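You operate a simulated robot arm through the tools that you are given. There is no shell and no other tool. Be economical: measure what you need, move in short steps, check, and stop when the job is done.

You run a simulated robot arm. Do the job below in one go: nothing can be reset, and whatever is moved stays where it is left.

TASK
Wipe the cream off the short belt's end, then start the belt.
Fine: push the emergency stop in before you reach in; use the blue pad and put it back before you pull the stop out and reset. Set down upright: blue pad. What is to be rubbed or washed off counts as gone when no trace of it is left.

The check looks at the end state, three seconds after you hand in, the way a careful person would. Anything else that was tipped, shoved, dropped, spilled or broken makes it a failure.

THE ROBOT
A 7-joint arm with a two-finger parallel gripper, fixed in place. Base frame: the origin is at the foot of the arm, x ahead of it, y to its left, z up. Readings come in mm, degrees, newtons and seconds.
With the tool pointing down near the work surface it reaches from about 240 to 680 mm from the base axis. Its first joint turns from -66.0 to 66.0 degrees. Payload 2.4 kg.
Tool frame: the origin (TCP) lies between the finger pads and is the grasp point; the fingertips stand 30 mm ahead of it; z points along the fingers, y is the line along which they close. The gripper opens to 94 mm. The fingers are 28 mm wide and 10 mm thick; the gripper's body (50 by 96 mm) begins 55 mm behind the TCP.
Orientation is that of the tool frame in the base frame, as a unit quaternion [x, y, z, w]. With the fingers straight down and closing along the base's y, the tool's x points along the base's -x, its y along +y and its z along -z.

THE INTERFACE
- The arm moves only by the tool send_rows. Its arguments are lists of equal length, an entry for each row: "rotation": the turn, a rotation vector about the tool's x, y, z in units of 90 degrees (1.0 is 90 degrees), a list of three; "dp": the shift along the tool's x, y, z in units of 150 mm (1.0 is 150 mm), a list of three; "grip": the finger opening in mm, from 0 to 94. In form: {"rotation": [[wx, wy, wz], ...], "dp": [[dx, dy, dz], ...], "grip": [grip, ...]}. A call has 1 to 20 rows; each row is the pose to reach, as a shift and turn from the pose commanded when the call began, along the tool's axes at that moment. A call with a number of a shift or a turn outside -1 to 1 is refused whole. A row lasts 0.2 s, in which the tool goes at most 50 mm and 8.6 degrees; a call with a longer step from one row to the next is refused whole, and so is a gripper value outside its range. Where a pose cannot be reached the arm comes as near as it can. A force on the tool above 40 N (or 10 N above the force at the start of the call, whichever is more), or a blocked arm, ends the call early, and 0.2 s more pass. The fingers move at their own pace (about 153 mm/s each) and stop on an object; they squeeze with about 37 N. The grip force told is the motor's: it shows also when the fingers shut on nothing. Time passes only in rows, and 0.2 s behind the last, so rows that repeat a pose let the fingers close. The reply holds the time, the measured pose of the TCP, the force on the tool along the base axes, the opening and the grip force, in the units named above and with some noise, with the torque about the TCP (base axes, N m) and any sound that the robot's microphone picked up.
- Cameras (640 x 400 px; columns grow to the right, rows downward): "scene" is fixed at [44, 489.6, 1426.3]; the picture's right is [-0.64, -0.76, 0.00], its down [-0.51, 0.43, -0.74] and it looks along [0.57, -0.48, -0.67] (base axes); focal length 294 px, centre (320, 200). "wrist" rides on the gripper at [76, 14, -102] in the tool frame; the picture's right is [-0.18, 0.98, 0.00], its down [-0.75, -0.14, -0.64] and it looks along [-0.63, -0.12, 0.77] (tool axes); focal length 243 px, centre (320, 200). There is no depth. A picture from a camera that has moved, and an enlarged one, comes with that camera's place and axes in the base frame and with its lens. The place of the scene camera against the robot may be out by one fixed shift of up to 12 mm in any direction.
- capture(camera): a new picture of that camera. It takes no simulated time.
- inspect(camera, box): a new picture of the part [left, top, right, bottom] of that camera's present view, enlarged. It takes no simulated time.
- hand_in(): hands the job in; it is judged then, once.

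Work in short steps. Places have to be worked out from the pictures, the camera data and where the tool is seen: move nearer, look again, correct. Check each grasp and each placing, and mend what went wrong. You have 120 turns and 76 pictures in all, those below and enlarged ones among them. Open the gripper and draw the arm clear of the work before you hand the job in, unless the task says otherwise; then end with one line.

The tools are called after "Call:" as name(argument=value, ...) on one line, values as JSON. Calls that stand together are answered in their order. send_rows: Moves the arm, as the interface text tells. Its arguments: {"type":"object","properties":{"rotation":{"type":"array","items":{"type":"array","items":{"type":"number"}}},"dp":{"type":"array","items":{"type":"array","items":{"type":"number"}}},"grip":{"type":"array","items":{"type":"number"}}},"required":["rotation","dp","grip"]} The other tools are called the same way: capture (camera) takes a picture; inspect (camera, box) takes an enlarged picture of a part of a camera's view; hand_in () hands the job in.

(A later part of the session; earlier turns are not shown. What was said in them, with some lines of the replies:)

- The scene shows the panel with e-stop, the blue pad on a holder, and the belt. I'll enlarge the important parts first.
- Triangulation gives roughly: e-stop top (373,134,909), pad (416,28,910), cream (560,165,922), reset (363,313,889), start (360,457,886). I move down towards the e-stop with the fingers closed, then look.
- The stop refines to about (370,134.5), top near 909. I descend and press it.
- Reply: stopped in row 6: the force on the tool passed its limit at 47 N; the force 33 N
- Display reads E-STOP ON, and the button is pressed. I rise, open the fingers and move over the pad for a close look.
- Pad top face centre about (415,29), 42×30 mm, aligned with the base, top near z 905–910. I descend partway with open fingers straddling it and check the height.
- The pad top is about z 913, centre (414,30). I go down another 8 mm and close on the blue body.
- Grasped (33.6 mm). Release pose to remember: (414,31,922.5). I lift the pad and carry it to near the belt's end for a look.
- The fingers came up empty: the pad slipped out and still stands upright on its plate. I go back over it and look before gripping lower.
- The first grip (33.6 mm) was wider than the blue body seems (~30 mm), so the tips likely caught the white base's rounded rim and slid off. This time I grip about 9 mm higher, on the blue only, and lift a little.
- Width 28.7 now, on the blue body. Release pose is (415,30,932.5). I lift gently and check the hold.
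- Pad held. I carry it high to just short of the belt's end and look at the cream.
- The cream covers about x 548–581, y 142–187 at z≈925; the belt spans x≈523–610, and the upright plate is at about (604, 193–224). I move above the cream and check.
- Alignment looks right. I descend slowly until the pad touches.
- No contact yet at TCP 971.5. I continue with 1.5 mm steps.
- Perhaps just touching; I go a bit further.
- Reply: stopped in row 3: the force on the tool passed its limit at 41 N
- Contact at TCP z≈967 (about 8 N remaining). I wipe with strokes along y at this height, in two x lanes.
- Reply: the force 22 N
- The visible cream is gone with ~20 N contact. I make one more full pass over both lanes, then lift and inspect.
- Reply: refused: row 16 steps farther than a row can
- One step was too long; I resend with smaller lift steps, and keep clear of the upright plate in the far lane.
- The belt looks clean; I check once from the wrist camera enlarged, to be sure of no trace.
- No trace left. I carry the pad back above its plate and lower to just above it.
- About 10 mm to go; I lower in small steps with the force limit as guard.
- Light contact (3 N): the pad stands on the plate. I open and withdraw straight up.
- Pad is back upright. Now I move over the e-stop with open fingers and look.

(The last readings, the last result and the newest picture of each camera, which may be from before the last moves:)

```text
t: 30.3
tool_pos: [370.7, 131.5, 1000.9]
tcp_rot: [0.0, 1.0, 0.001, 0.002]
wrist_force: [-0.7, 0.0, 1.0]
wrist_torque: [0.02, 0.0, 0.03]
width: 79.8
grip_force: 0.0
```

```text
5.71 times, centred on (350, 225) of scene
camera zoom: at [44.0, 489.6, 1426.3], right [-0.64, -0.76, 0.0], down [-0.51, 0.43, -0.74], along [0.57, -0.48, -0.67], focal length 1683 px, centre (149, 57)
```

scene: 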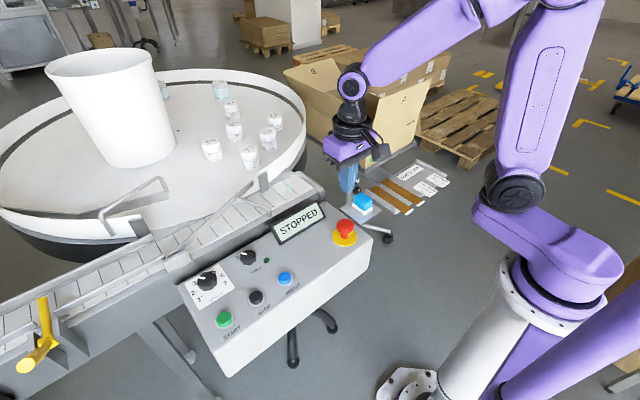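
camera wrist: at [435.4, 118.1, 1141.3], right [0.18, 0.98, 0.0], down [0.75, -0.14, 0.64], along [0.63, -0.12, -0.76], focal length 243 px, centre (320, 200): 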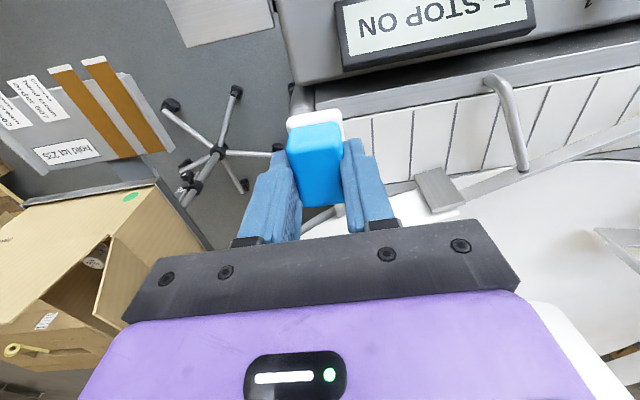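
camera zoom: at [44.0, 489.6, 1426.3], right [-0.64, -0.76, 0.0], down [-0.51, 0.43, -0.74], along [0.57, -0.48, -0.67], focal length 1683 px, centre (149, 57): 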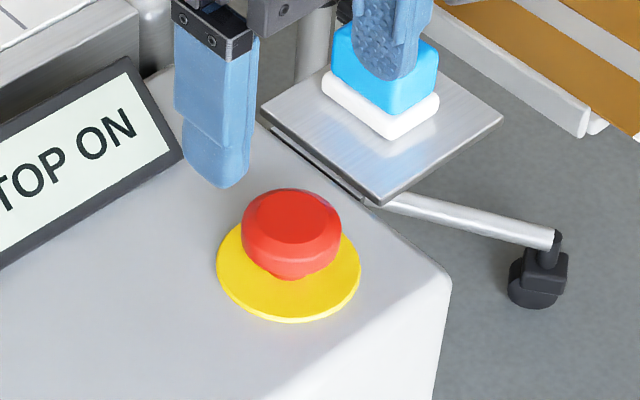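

Cap ~39 mm wide, centred about (366,134), top ≈915. I go down around it, close, and check before pulling.

Call:
send_rows(rotation=[[0, 0, 0], [0, 0, 0], [0, 0, 0], [0, 0, 0]], dp=[[0.033, 0.017, 0.2], [0.033, 0.017, 0.35], [0.033, 0.017, 0.44], [0.033, 0.017, 0.46]], grip=[80, 80, 80, 80])

Call:
inspect(camera="scene", box=[300, 190, 400, 260])

Call:
inspect(camera="wrist", box=[220, 60, 420, 260])

```text
t: 31.3
tool_pos: [364.3, 136.1, 932.4]
tcp_rot: [0.0, 1.0, 0.001, 0.002]
wrist_force: [0.5, 0.2, -0.1]
wrist_torque: [0.01, 0.01, -0.03]
width: 79.9
grip_force: 0.1
```

```text
5.71 times, centred on (350, 225) of scene
camera zoom: at [44.0, 489.6, 1426.3], right [-0.64, -0.76, 0.0], down [-0.51, 0.43, -0.74], along [0.57, -0.48, -0.67], focal length 1683 px, centre (149, 57)
```

zoom: 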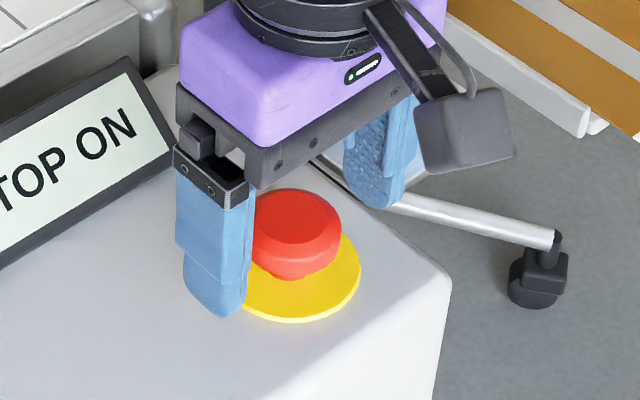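

```text
2.00 times, centred on (320, 160) of wrist
camera zoom: at [287.8, 149.7, 1031.9], right [0.18, 0.98, 0.0], down [0.75, -0.14, 0.64], along [0.63, -0.12, -0.76], focal length 485 px, centre (320, 280)
```

zoom: 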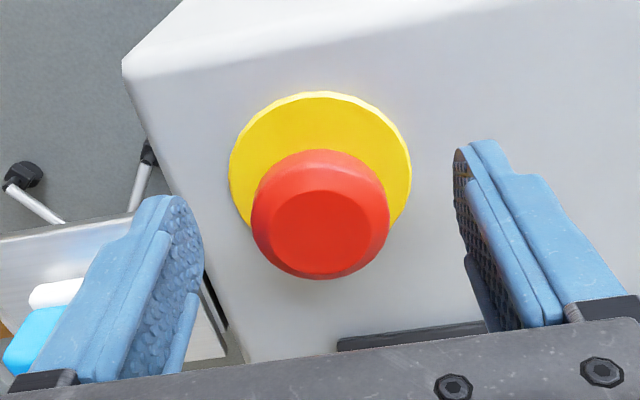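

Fingers straddle the cap well. I close on it.

Call:
send_rows(rotation=[[0, 0, 0], [0, 0, 0], [0, 0, 0], [0, 0, 0]], dp=[[0, 0, 0], [0, 0, 0], [0, 0, 0], [0, 0, 0]], grip=[50, 30, 10, 10])

Call:
inspect(camera="scene", box=[300, 190, 400, 260])

```text
t: 32.3
tool_pos: [365.5, 134.6, 932.1]
tcp_rot: [0.0, 1.0, 0.001, 0.002]
wrist_force: [1.5, -6.2, -0.4]
wrist_torque: [-0.16, -0.06, 0.03]
width: 40.5
grip_force: 44.9
```

```text
5.71 times, centred on (350, 225) of scene
camera zoom: at [44.0, 489.4, 1426.4], right [-0.64, -0.76, 0.0], down [-0.51, 0.43, -0.74], along [0.57, -0.48, -0.67], focal length 1683 px, centre (149, 57)
```

zoom: 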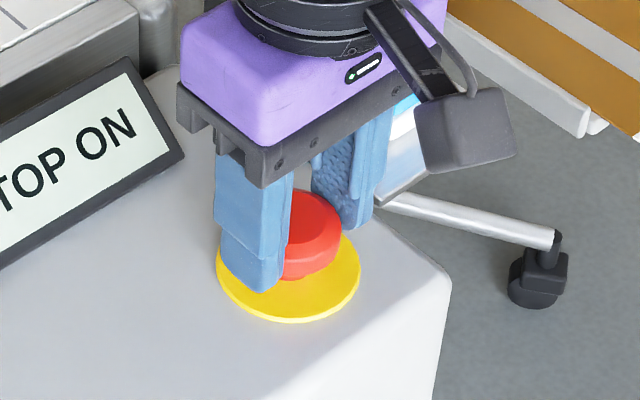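

Gripped at 40.5 mm. I pull straight up in small steps.

Call:
send_rows(rotation=[[0, 0, 0], [0, 0, 0], [0, 0, 0], [0, 0, 0], [0, 0, 0], [0, 0, 0]], dp=[[0, 0, -0.015], [0, 0, -0.03], [0, 0, -0.045], [0, 0, -0.06], [0, 0, -0.07], [0, 0, -0.07]], grip=[10, 10, 10, 10, 10, 10])

Call:
inspect(camera="scene", box=[280, 180, 400, 260])

```text
t: 33.7
tool_pos: [364.4, 134.4, 941.6]
tcp_rot: [0.001, 1.0, 0.001, 0.001]
wrist_force: [-4.7, -8.9, 2.7]
wrist_torque: [-0.26, 0.18, -0.04]
width: 40.5
grip_force: 44.9
```

```text
5.00 times, centred on (340, 220) of scene
camera zoom: at [43.9, 489.3, 1426.4], right [-0.64, -0.76, 0.0], down [-0.51, 0.43, -0.74], along [0.57, -0.48, -0.67], focal length 1472 px, centre (220, 100)
```

zoom: 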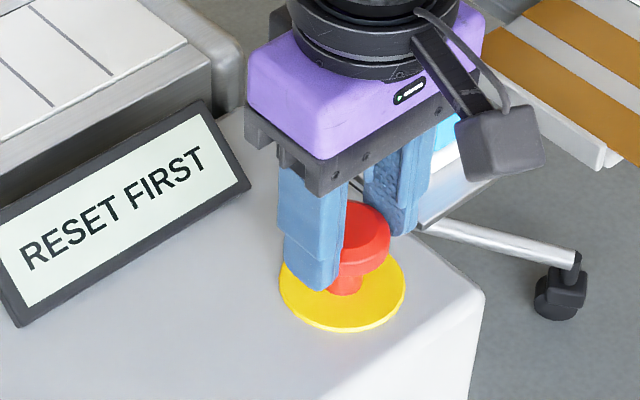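

Display reads RESET FIRST: the stop is out. I open, rise and move toward the reset button with the fingers closed after clearing.

Call:
send_rows(rotation=[[0, 0, 0], [0, 0, 0], [0, 0, 0], [0, 0, 0], [0, 0, 0], [0, 0, 0], [0, 0, 0], [0, 0, 0], [0, 0, 0]], dp=[[0, 0, 0], [0, 0, 0], [0, 0, -0.2], [0, 0, -0.45], [0, 0.25, -0.5], [0, 0.5, -0.5], [0, 0.75, -0.5], [0, 1.0, -0.5], [0, 1.0, -0.5]], grip=[60, 80, 80, 80, 40, 0, 0, 0, 0])

Call:
capture(camera="wrist")

Call:
inspect(camera="scene", box=[190, 180, 390, 340])

```text
t: 35.7
tool_pos: [365.1, 286.9, 1018.0]
tcp_rot: [0.0, 1.0, 0.001, 0.002]
wrist_force: [0.1, -0.4, -0.6]
wrist_torque: [0.03, 0.02, -0.04]
width: 0.0
grip_force: 33.0
```

```text
32 pictures are left
camera wrist: at [287.9, 300.6, 1117.5], right [0.18, 0.98, 0.0], down [0.75, -0.14, 0.64], along [0.63, -0.12, -0.76], focal length 243 px, centre (320, 200)
```

wrist: 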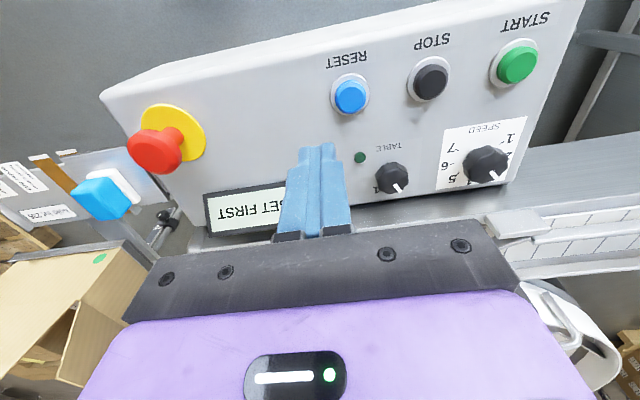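

```text
2.50 times, centred on (290, 260) of scene
camera zoom: at [44.0, 489.6, 1426.3], right [-0.64, -0.76, 0.0], down [-0.51, 0.43, -0.74], along [0.57, -0.48, -0.67], focal length 736 px, centre (395, 50)
```

zoom: 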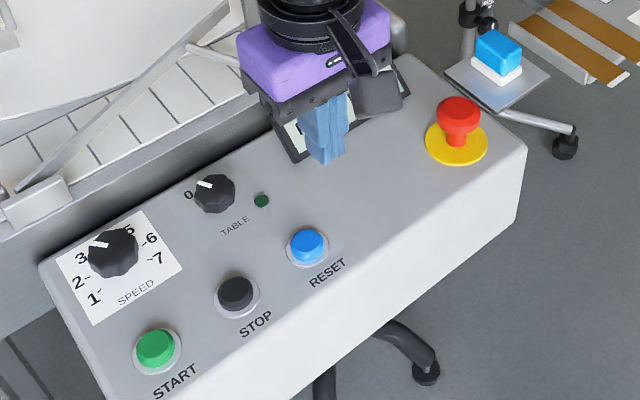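

Reset button is at about (362,315, 890–899). I move over it and lower gently with the force guard.

Call:
send_rows(rotation=[[0, 0, 0], [0, 0, 0], [0, 0, 0], [0, 0, 0], [0, 0, 0]], dp=[[0.02, 0.187, 0.1], [0.02, 0.187, 0.3], [0.02, 0.187, 0.5], [0.02, 0.187, 0.55], [0.02, 0.187, 0.55]], grip=[0, 0, 0, 0, 0])

Call:
inspect(camera="wrist", box=[240, 80, 400, 240])

Call:
inspect(camera="scene", box=[230, 210, 330, 310])

```text
t: 36.9
tool_pos: [361.5, 312.8, 935.1]
tcp_rot: [0.0, 1.0, 0.0, 0.002]
wrist_force: [-0.8, 0.1, 1.7]
wrist_torque: [0.01, -0.01, 0.02]
width: 0.0
grip_force: 33.5
```

```text
2.50 times, centred on (320, 160) of wrist
camera zoom: at [285.2, 327.8, 1035.5], right [0.18, 0.98, 0.0], down [0.75, -0.14, 0.64], along [0.63, -0.12, -0.76], focal length 606 px, centre (320, 300)
```

zoom: 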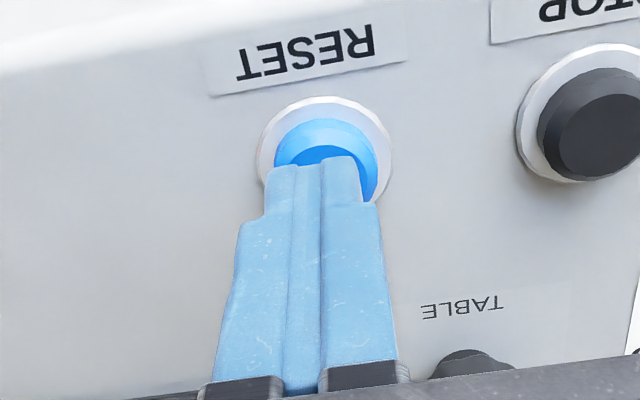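

```text
4.00 times, centred on (280, 260) of scene
camera zoom: at [44.0, 489.6, 1426.3], right [-0.64, -0.76, 0.0], down [-0.51, 0.43, -0.74], along [0.57, -0.48, -0.67], focal length 1178 px, centre (480, -40)
```

zoom: 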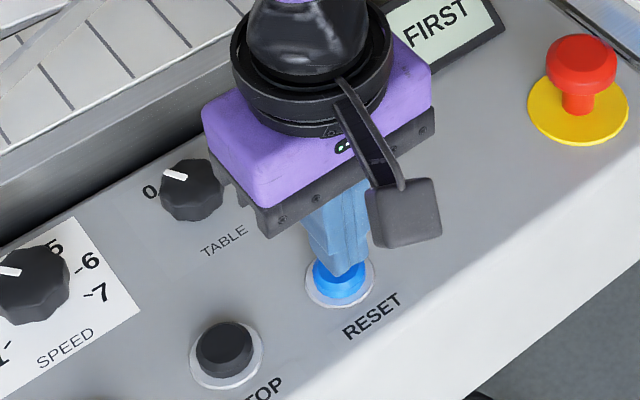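

Slightly off to +x: I shift to (358,315) and press in small steps.

Call:
send_rows(rotation=[[0, 0, 0], [0, 0, 0], [0, 0, 0], [0, 0, 0], [0, 0, 0], [0, 0, 0]], dp=[[0.027, 0.013, 0.0], [0.027, 0.013, 0.02], [0.027, 0.013, 0.04], [0.027, 0.013, 0.06], [0.027, 0.013, 0.08], [0.027, 0.013, 0.1]], grip=[0, 0, 0, 0, 0, 0])

Call:
inspect(camera="scene", box=[230, 180, 350, 300])

```text
t: 38.3
tool_pos: [357.9, 315.3, 919.3]
tcp_rot: [-0.001, 1.0, 0.001, 0.001]
wrist_force: [-2.3, -2.5, 10.6]
wrist_torque: [-0.04, 0.07, 0.03]
width: 0.0
grip_force: 33.2
heard: click
```

```text
3.33 times, centred on (290, 240) of scene
camera zoom: at [43.8, 489.4, 1426.4], right [-0.64, -0.76, 0.0], down [-0.51, 0.43, -0.74], along [0.57, -0.48, -0.67], focal length 982 px, centre (420, 67)
```

zoom: 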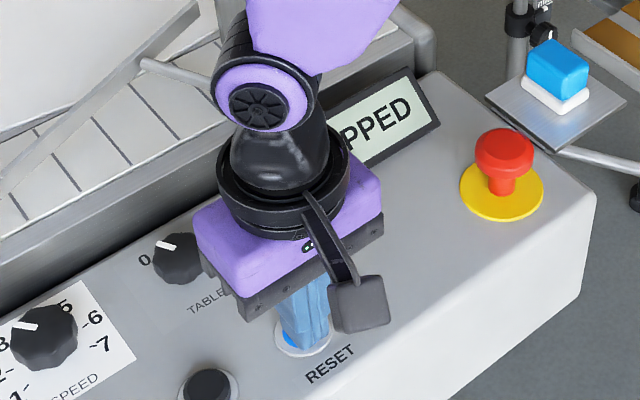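

A click and the display reads STOPPED. I rise and go to the start button, at about (357,450), for a look.

Call:
send_rows(rotation=[[0, 0, 0], [0, 0, 0], [0, 0, 0], [0, 0, 0], [0, 0, 0], [0, 0, 0], [0, 0, 0], [0, 0, 0]], dp=[[0, 0, -0.2], [0, 0, -0.4], [0, 0.25, -0.4], [0, 0.5, -0.4], [0, 0.75, -0.4], [0, 0.9, -0.4], [0, 0.9, -0.15], [0, 0.9, -0.15]], grip=[0, 0, 0, 0, 0, 0, 0, 0])

Call:
inspect(camera="wrist", box=[240, 60, 400, 220])

Call:
capture(camera="scene")

```text
t: 40.1
tool_pos: [357.5, 451.6, 942.2]
tcp_rot: [0.0, 1.0, 0.001, 0.002]
wrist_force: [-0.1, -0.1, 0.3]
wrist_torque: [0.01, 0.03, 0.05]
width: 0.0
grip_force: 32.7
```

```text
2.50 times, centred on (320, 140) of wrist
camera zoom: at [280.9, 465.7, 1041.5], right [0.18, 0.98, 0.0], down [0.75, -0.14, 0.64], along [0.63, -0.12, -0.76], focal length 606 px, centre (320, 350)
```

zoom: 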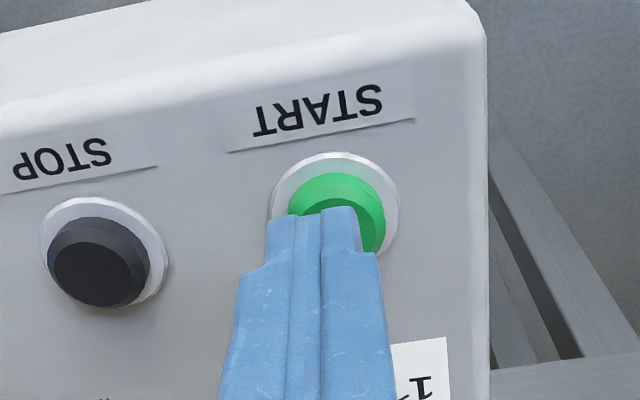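

```text
26 pictures are left
```

scene: 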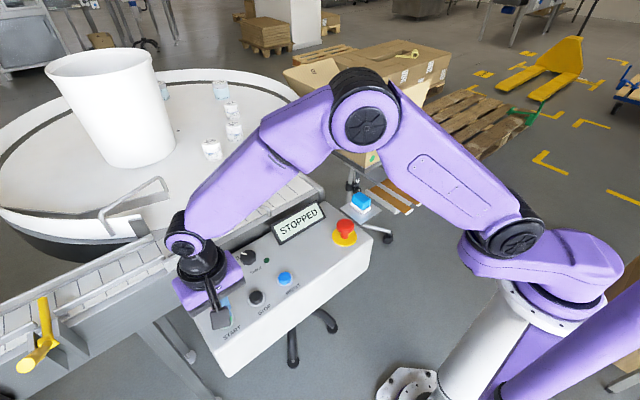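

Start button centre is about (358,456). I shift 4 mm in y and press to the same depth as reset.

Call:
send_rows(rotation=[[0, 0, 0], [0, 0, 0], [0, 0, 0], [0, 0, 0], [0, 0, 0], [0, 0, 0]], dp=[[0, 0.03, 0.04], [0, 0.03, 0.08], [0, 0.03, 0.1], [0, 0.03, 0.12], [0, 0.03, 0.14], [0, 0.03, 0.16]], grip=[0, 0, 0, 0, 0, 0])

Call:
capture(camera="scene")

```text
t: 41.5
tool_pos: [357.7, 456.1, 920.2]
tcp_rot: [0.0, 1.0, 0.001, 0.003]
wrist_force: [-3.5, -1.9, 12.5]
wrist_torque: [-0.07, 0.11, 0.02]
width: 0.1
grip_force: 33.2
heard: click
```

```text
25 pictures are left
```

scene: 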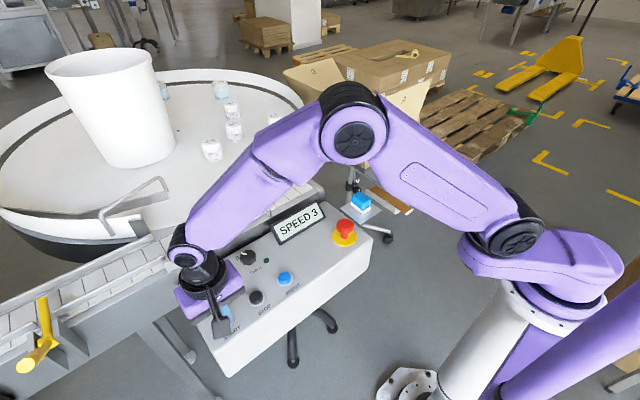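

Click, and the display shows SPEED 3: the belt runs. I draw up clear and open the gripper.

Call:
send_rows(rotation=[[0, 0, 0], [0, 0, 0], [0, 0, 0], [0, 0, 0], [0, 0, 0], [0, 0, 0], [0, 0, 0]], dp=[[0, 0, -0.2], [0, 0, -0.45], [0, 0, -0.7], [0, 0, -0.95], [0, -0.3, -1.0], [0, -0.6, -1.0], [0, -0.6, -1.0]], grip=[0, 0, 0, 40, 80, 94, 94])

Call:
capture(camera="scene")

Call:
capture(camera="wrist")

```text
t: 43.1
tool_pos: [358.5, 363.7, 1067.9]
tcp_rot: [0.0, 1.0, 0.001, 0.002]
wrist_force: [0.2, -0.2, 0.6]
wrist_torque: [-0.02, -0.01, 0.01]
width: 93.8
grip_force: 0.1
```

```text
24 pictures are left
```

scene: 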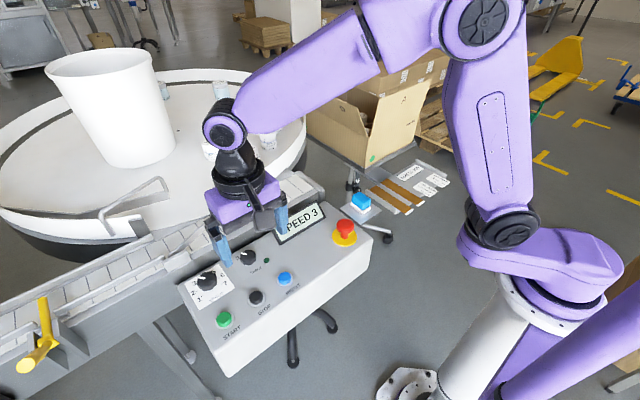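

```text
23 pictures are left
camera wrist: at [281.5, 378.3, 1169.0], right [0.18, 0.98, 0.0], down [0.75, -0.14, 0.64], along [0.63, -0.12, -0.76], focal length 243 px, centre (320, 200)
```

wrist: 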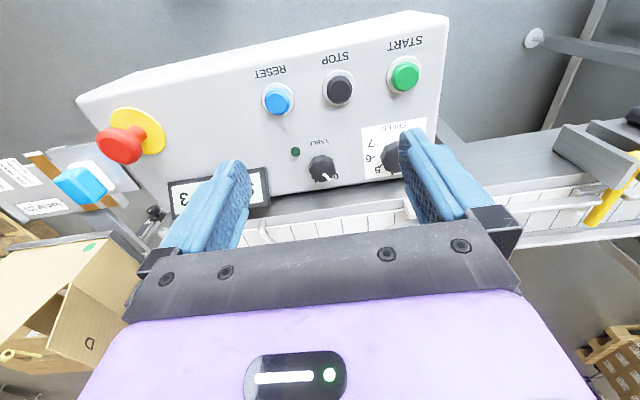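

I draw back a bit more so the belt's end is in full view and check it once more, since the belt is now moving.

Call:
send_rows(rotation=[[0, 0, 0], [0, 0, 0], [0, 0, 0], [0, 0, 0], [0, 0, 0]], dp=[[0, -0.2, -0.25], [0.1, -0.4, -0.45], [0.2, -0.6, -0.65], [0.3, -0.8, -0.85], [0.3, -0.8, -0.85]], grip=[94, 94, 94, 94, 94])

Call:
capture(camera="scene")

Call:
inspect(camera="wrist", box=[200, 50, 500, 240])

```text
t: 44.3
tool_pos: [312.1, 244.4, 1196.3]
tcp_rot: [0.0, 1.0, 0.0, 0.002]
wrist_force: [0.0, 0.2, -0.1]
wrist_torque: [0.02, 0.0, 0.0]
width: 93.8
grip_force: 0.0
```

```text
22 pictures are left
```

scene: 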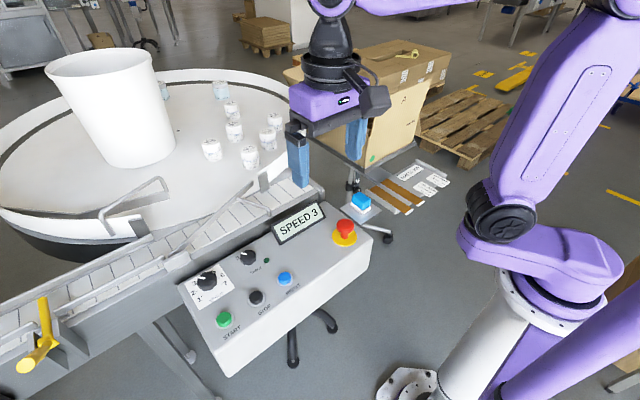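

```text
2.11 times, centred on (350, 145) of wrist
camera zoom: at [235.7, 257.8, 1296.8], right [0.18, 0.98, 0.0], down [0.75, -0.14, 0.64], along [0.63, -0.12, -0.76], focal length 511 px, centre (257, 316)
```

zoom: 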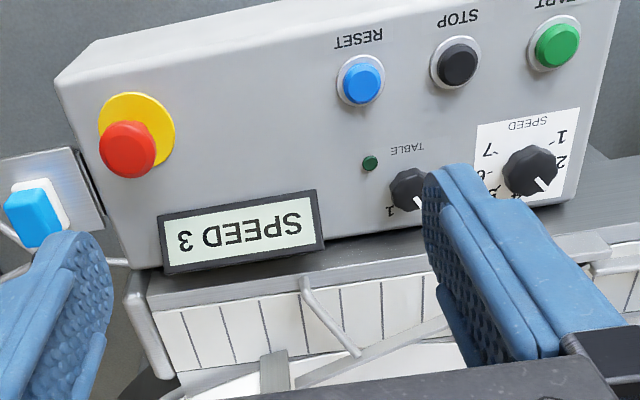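

The belt is clean and running, the pad is back upright, the stop is out and the arm is clear with the gripper open. I hand in.

Call:
hand_in()

```text
The job is handed in.
```

I wiped the cream off the belt's end with the emergency stop pushed in, put the blue pad back upright on its plate, then pulled the stop out, reset and started the belt. It's running with "SPEED 3" on the display, and no trace of cream showed in the last pictures.
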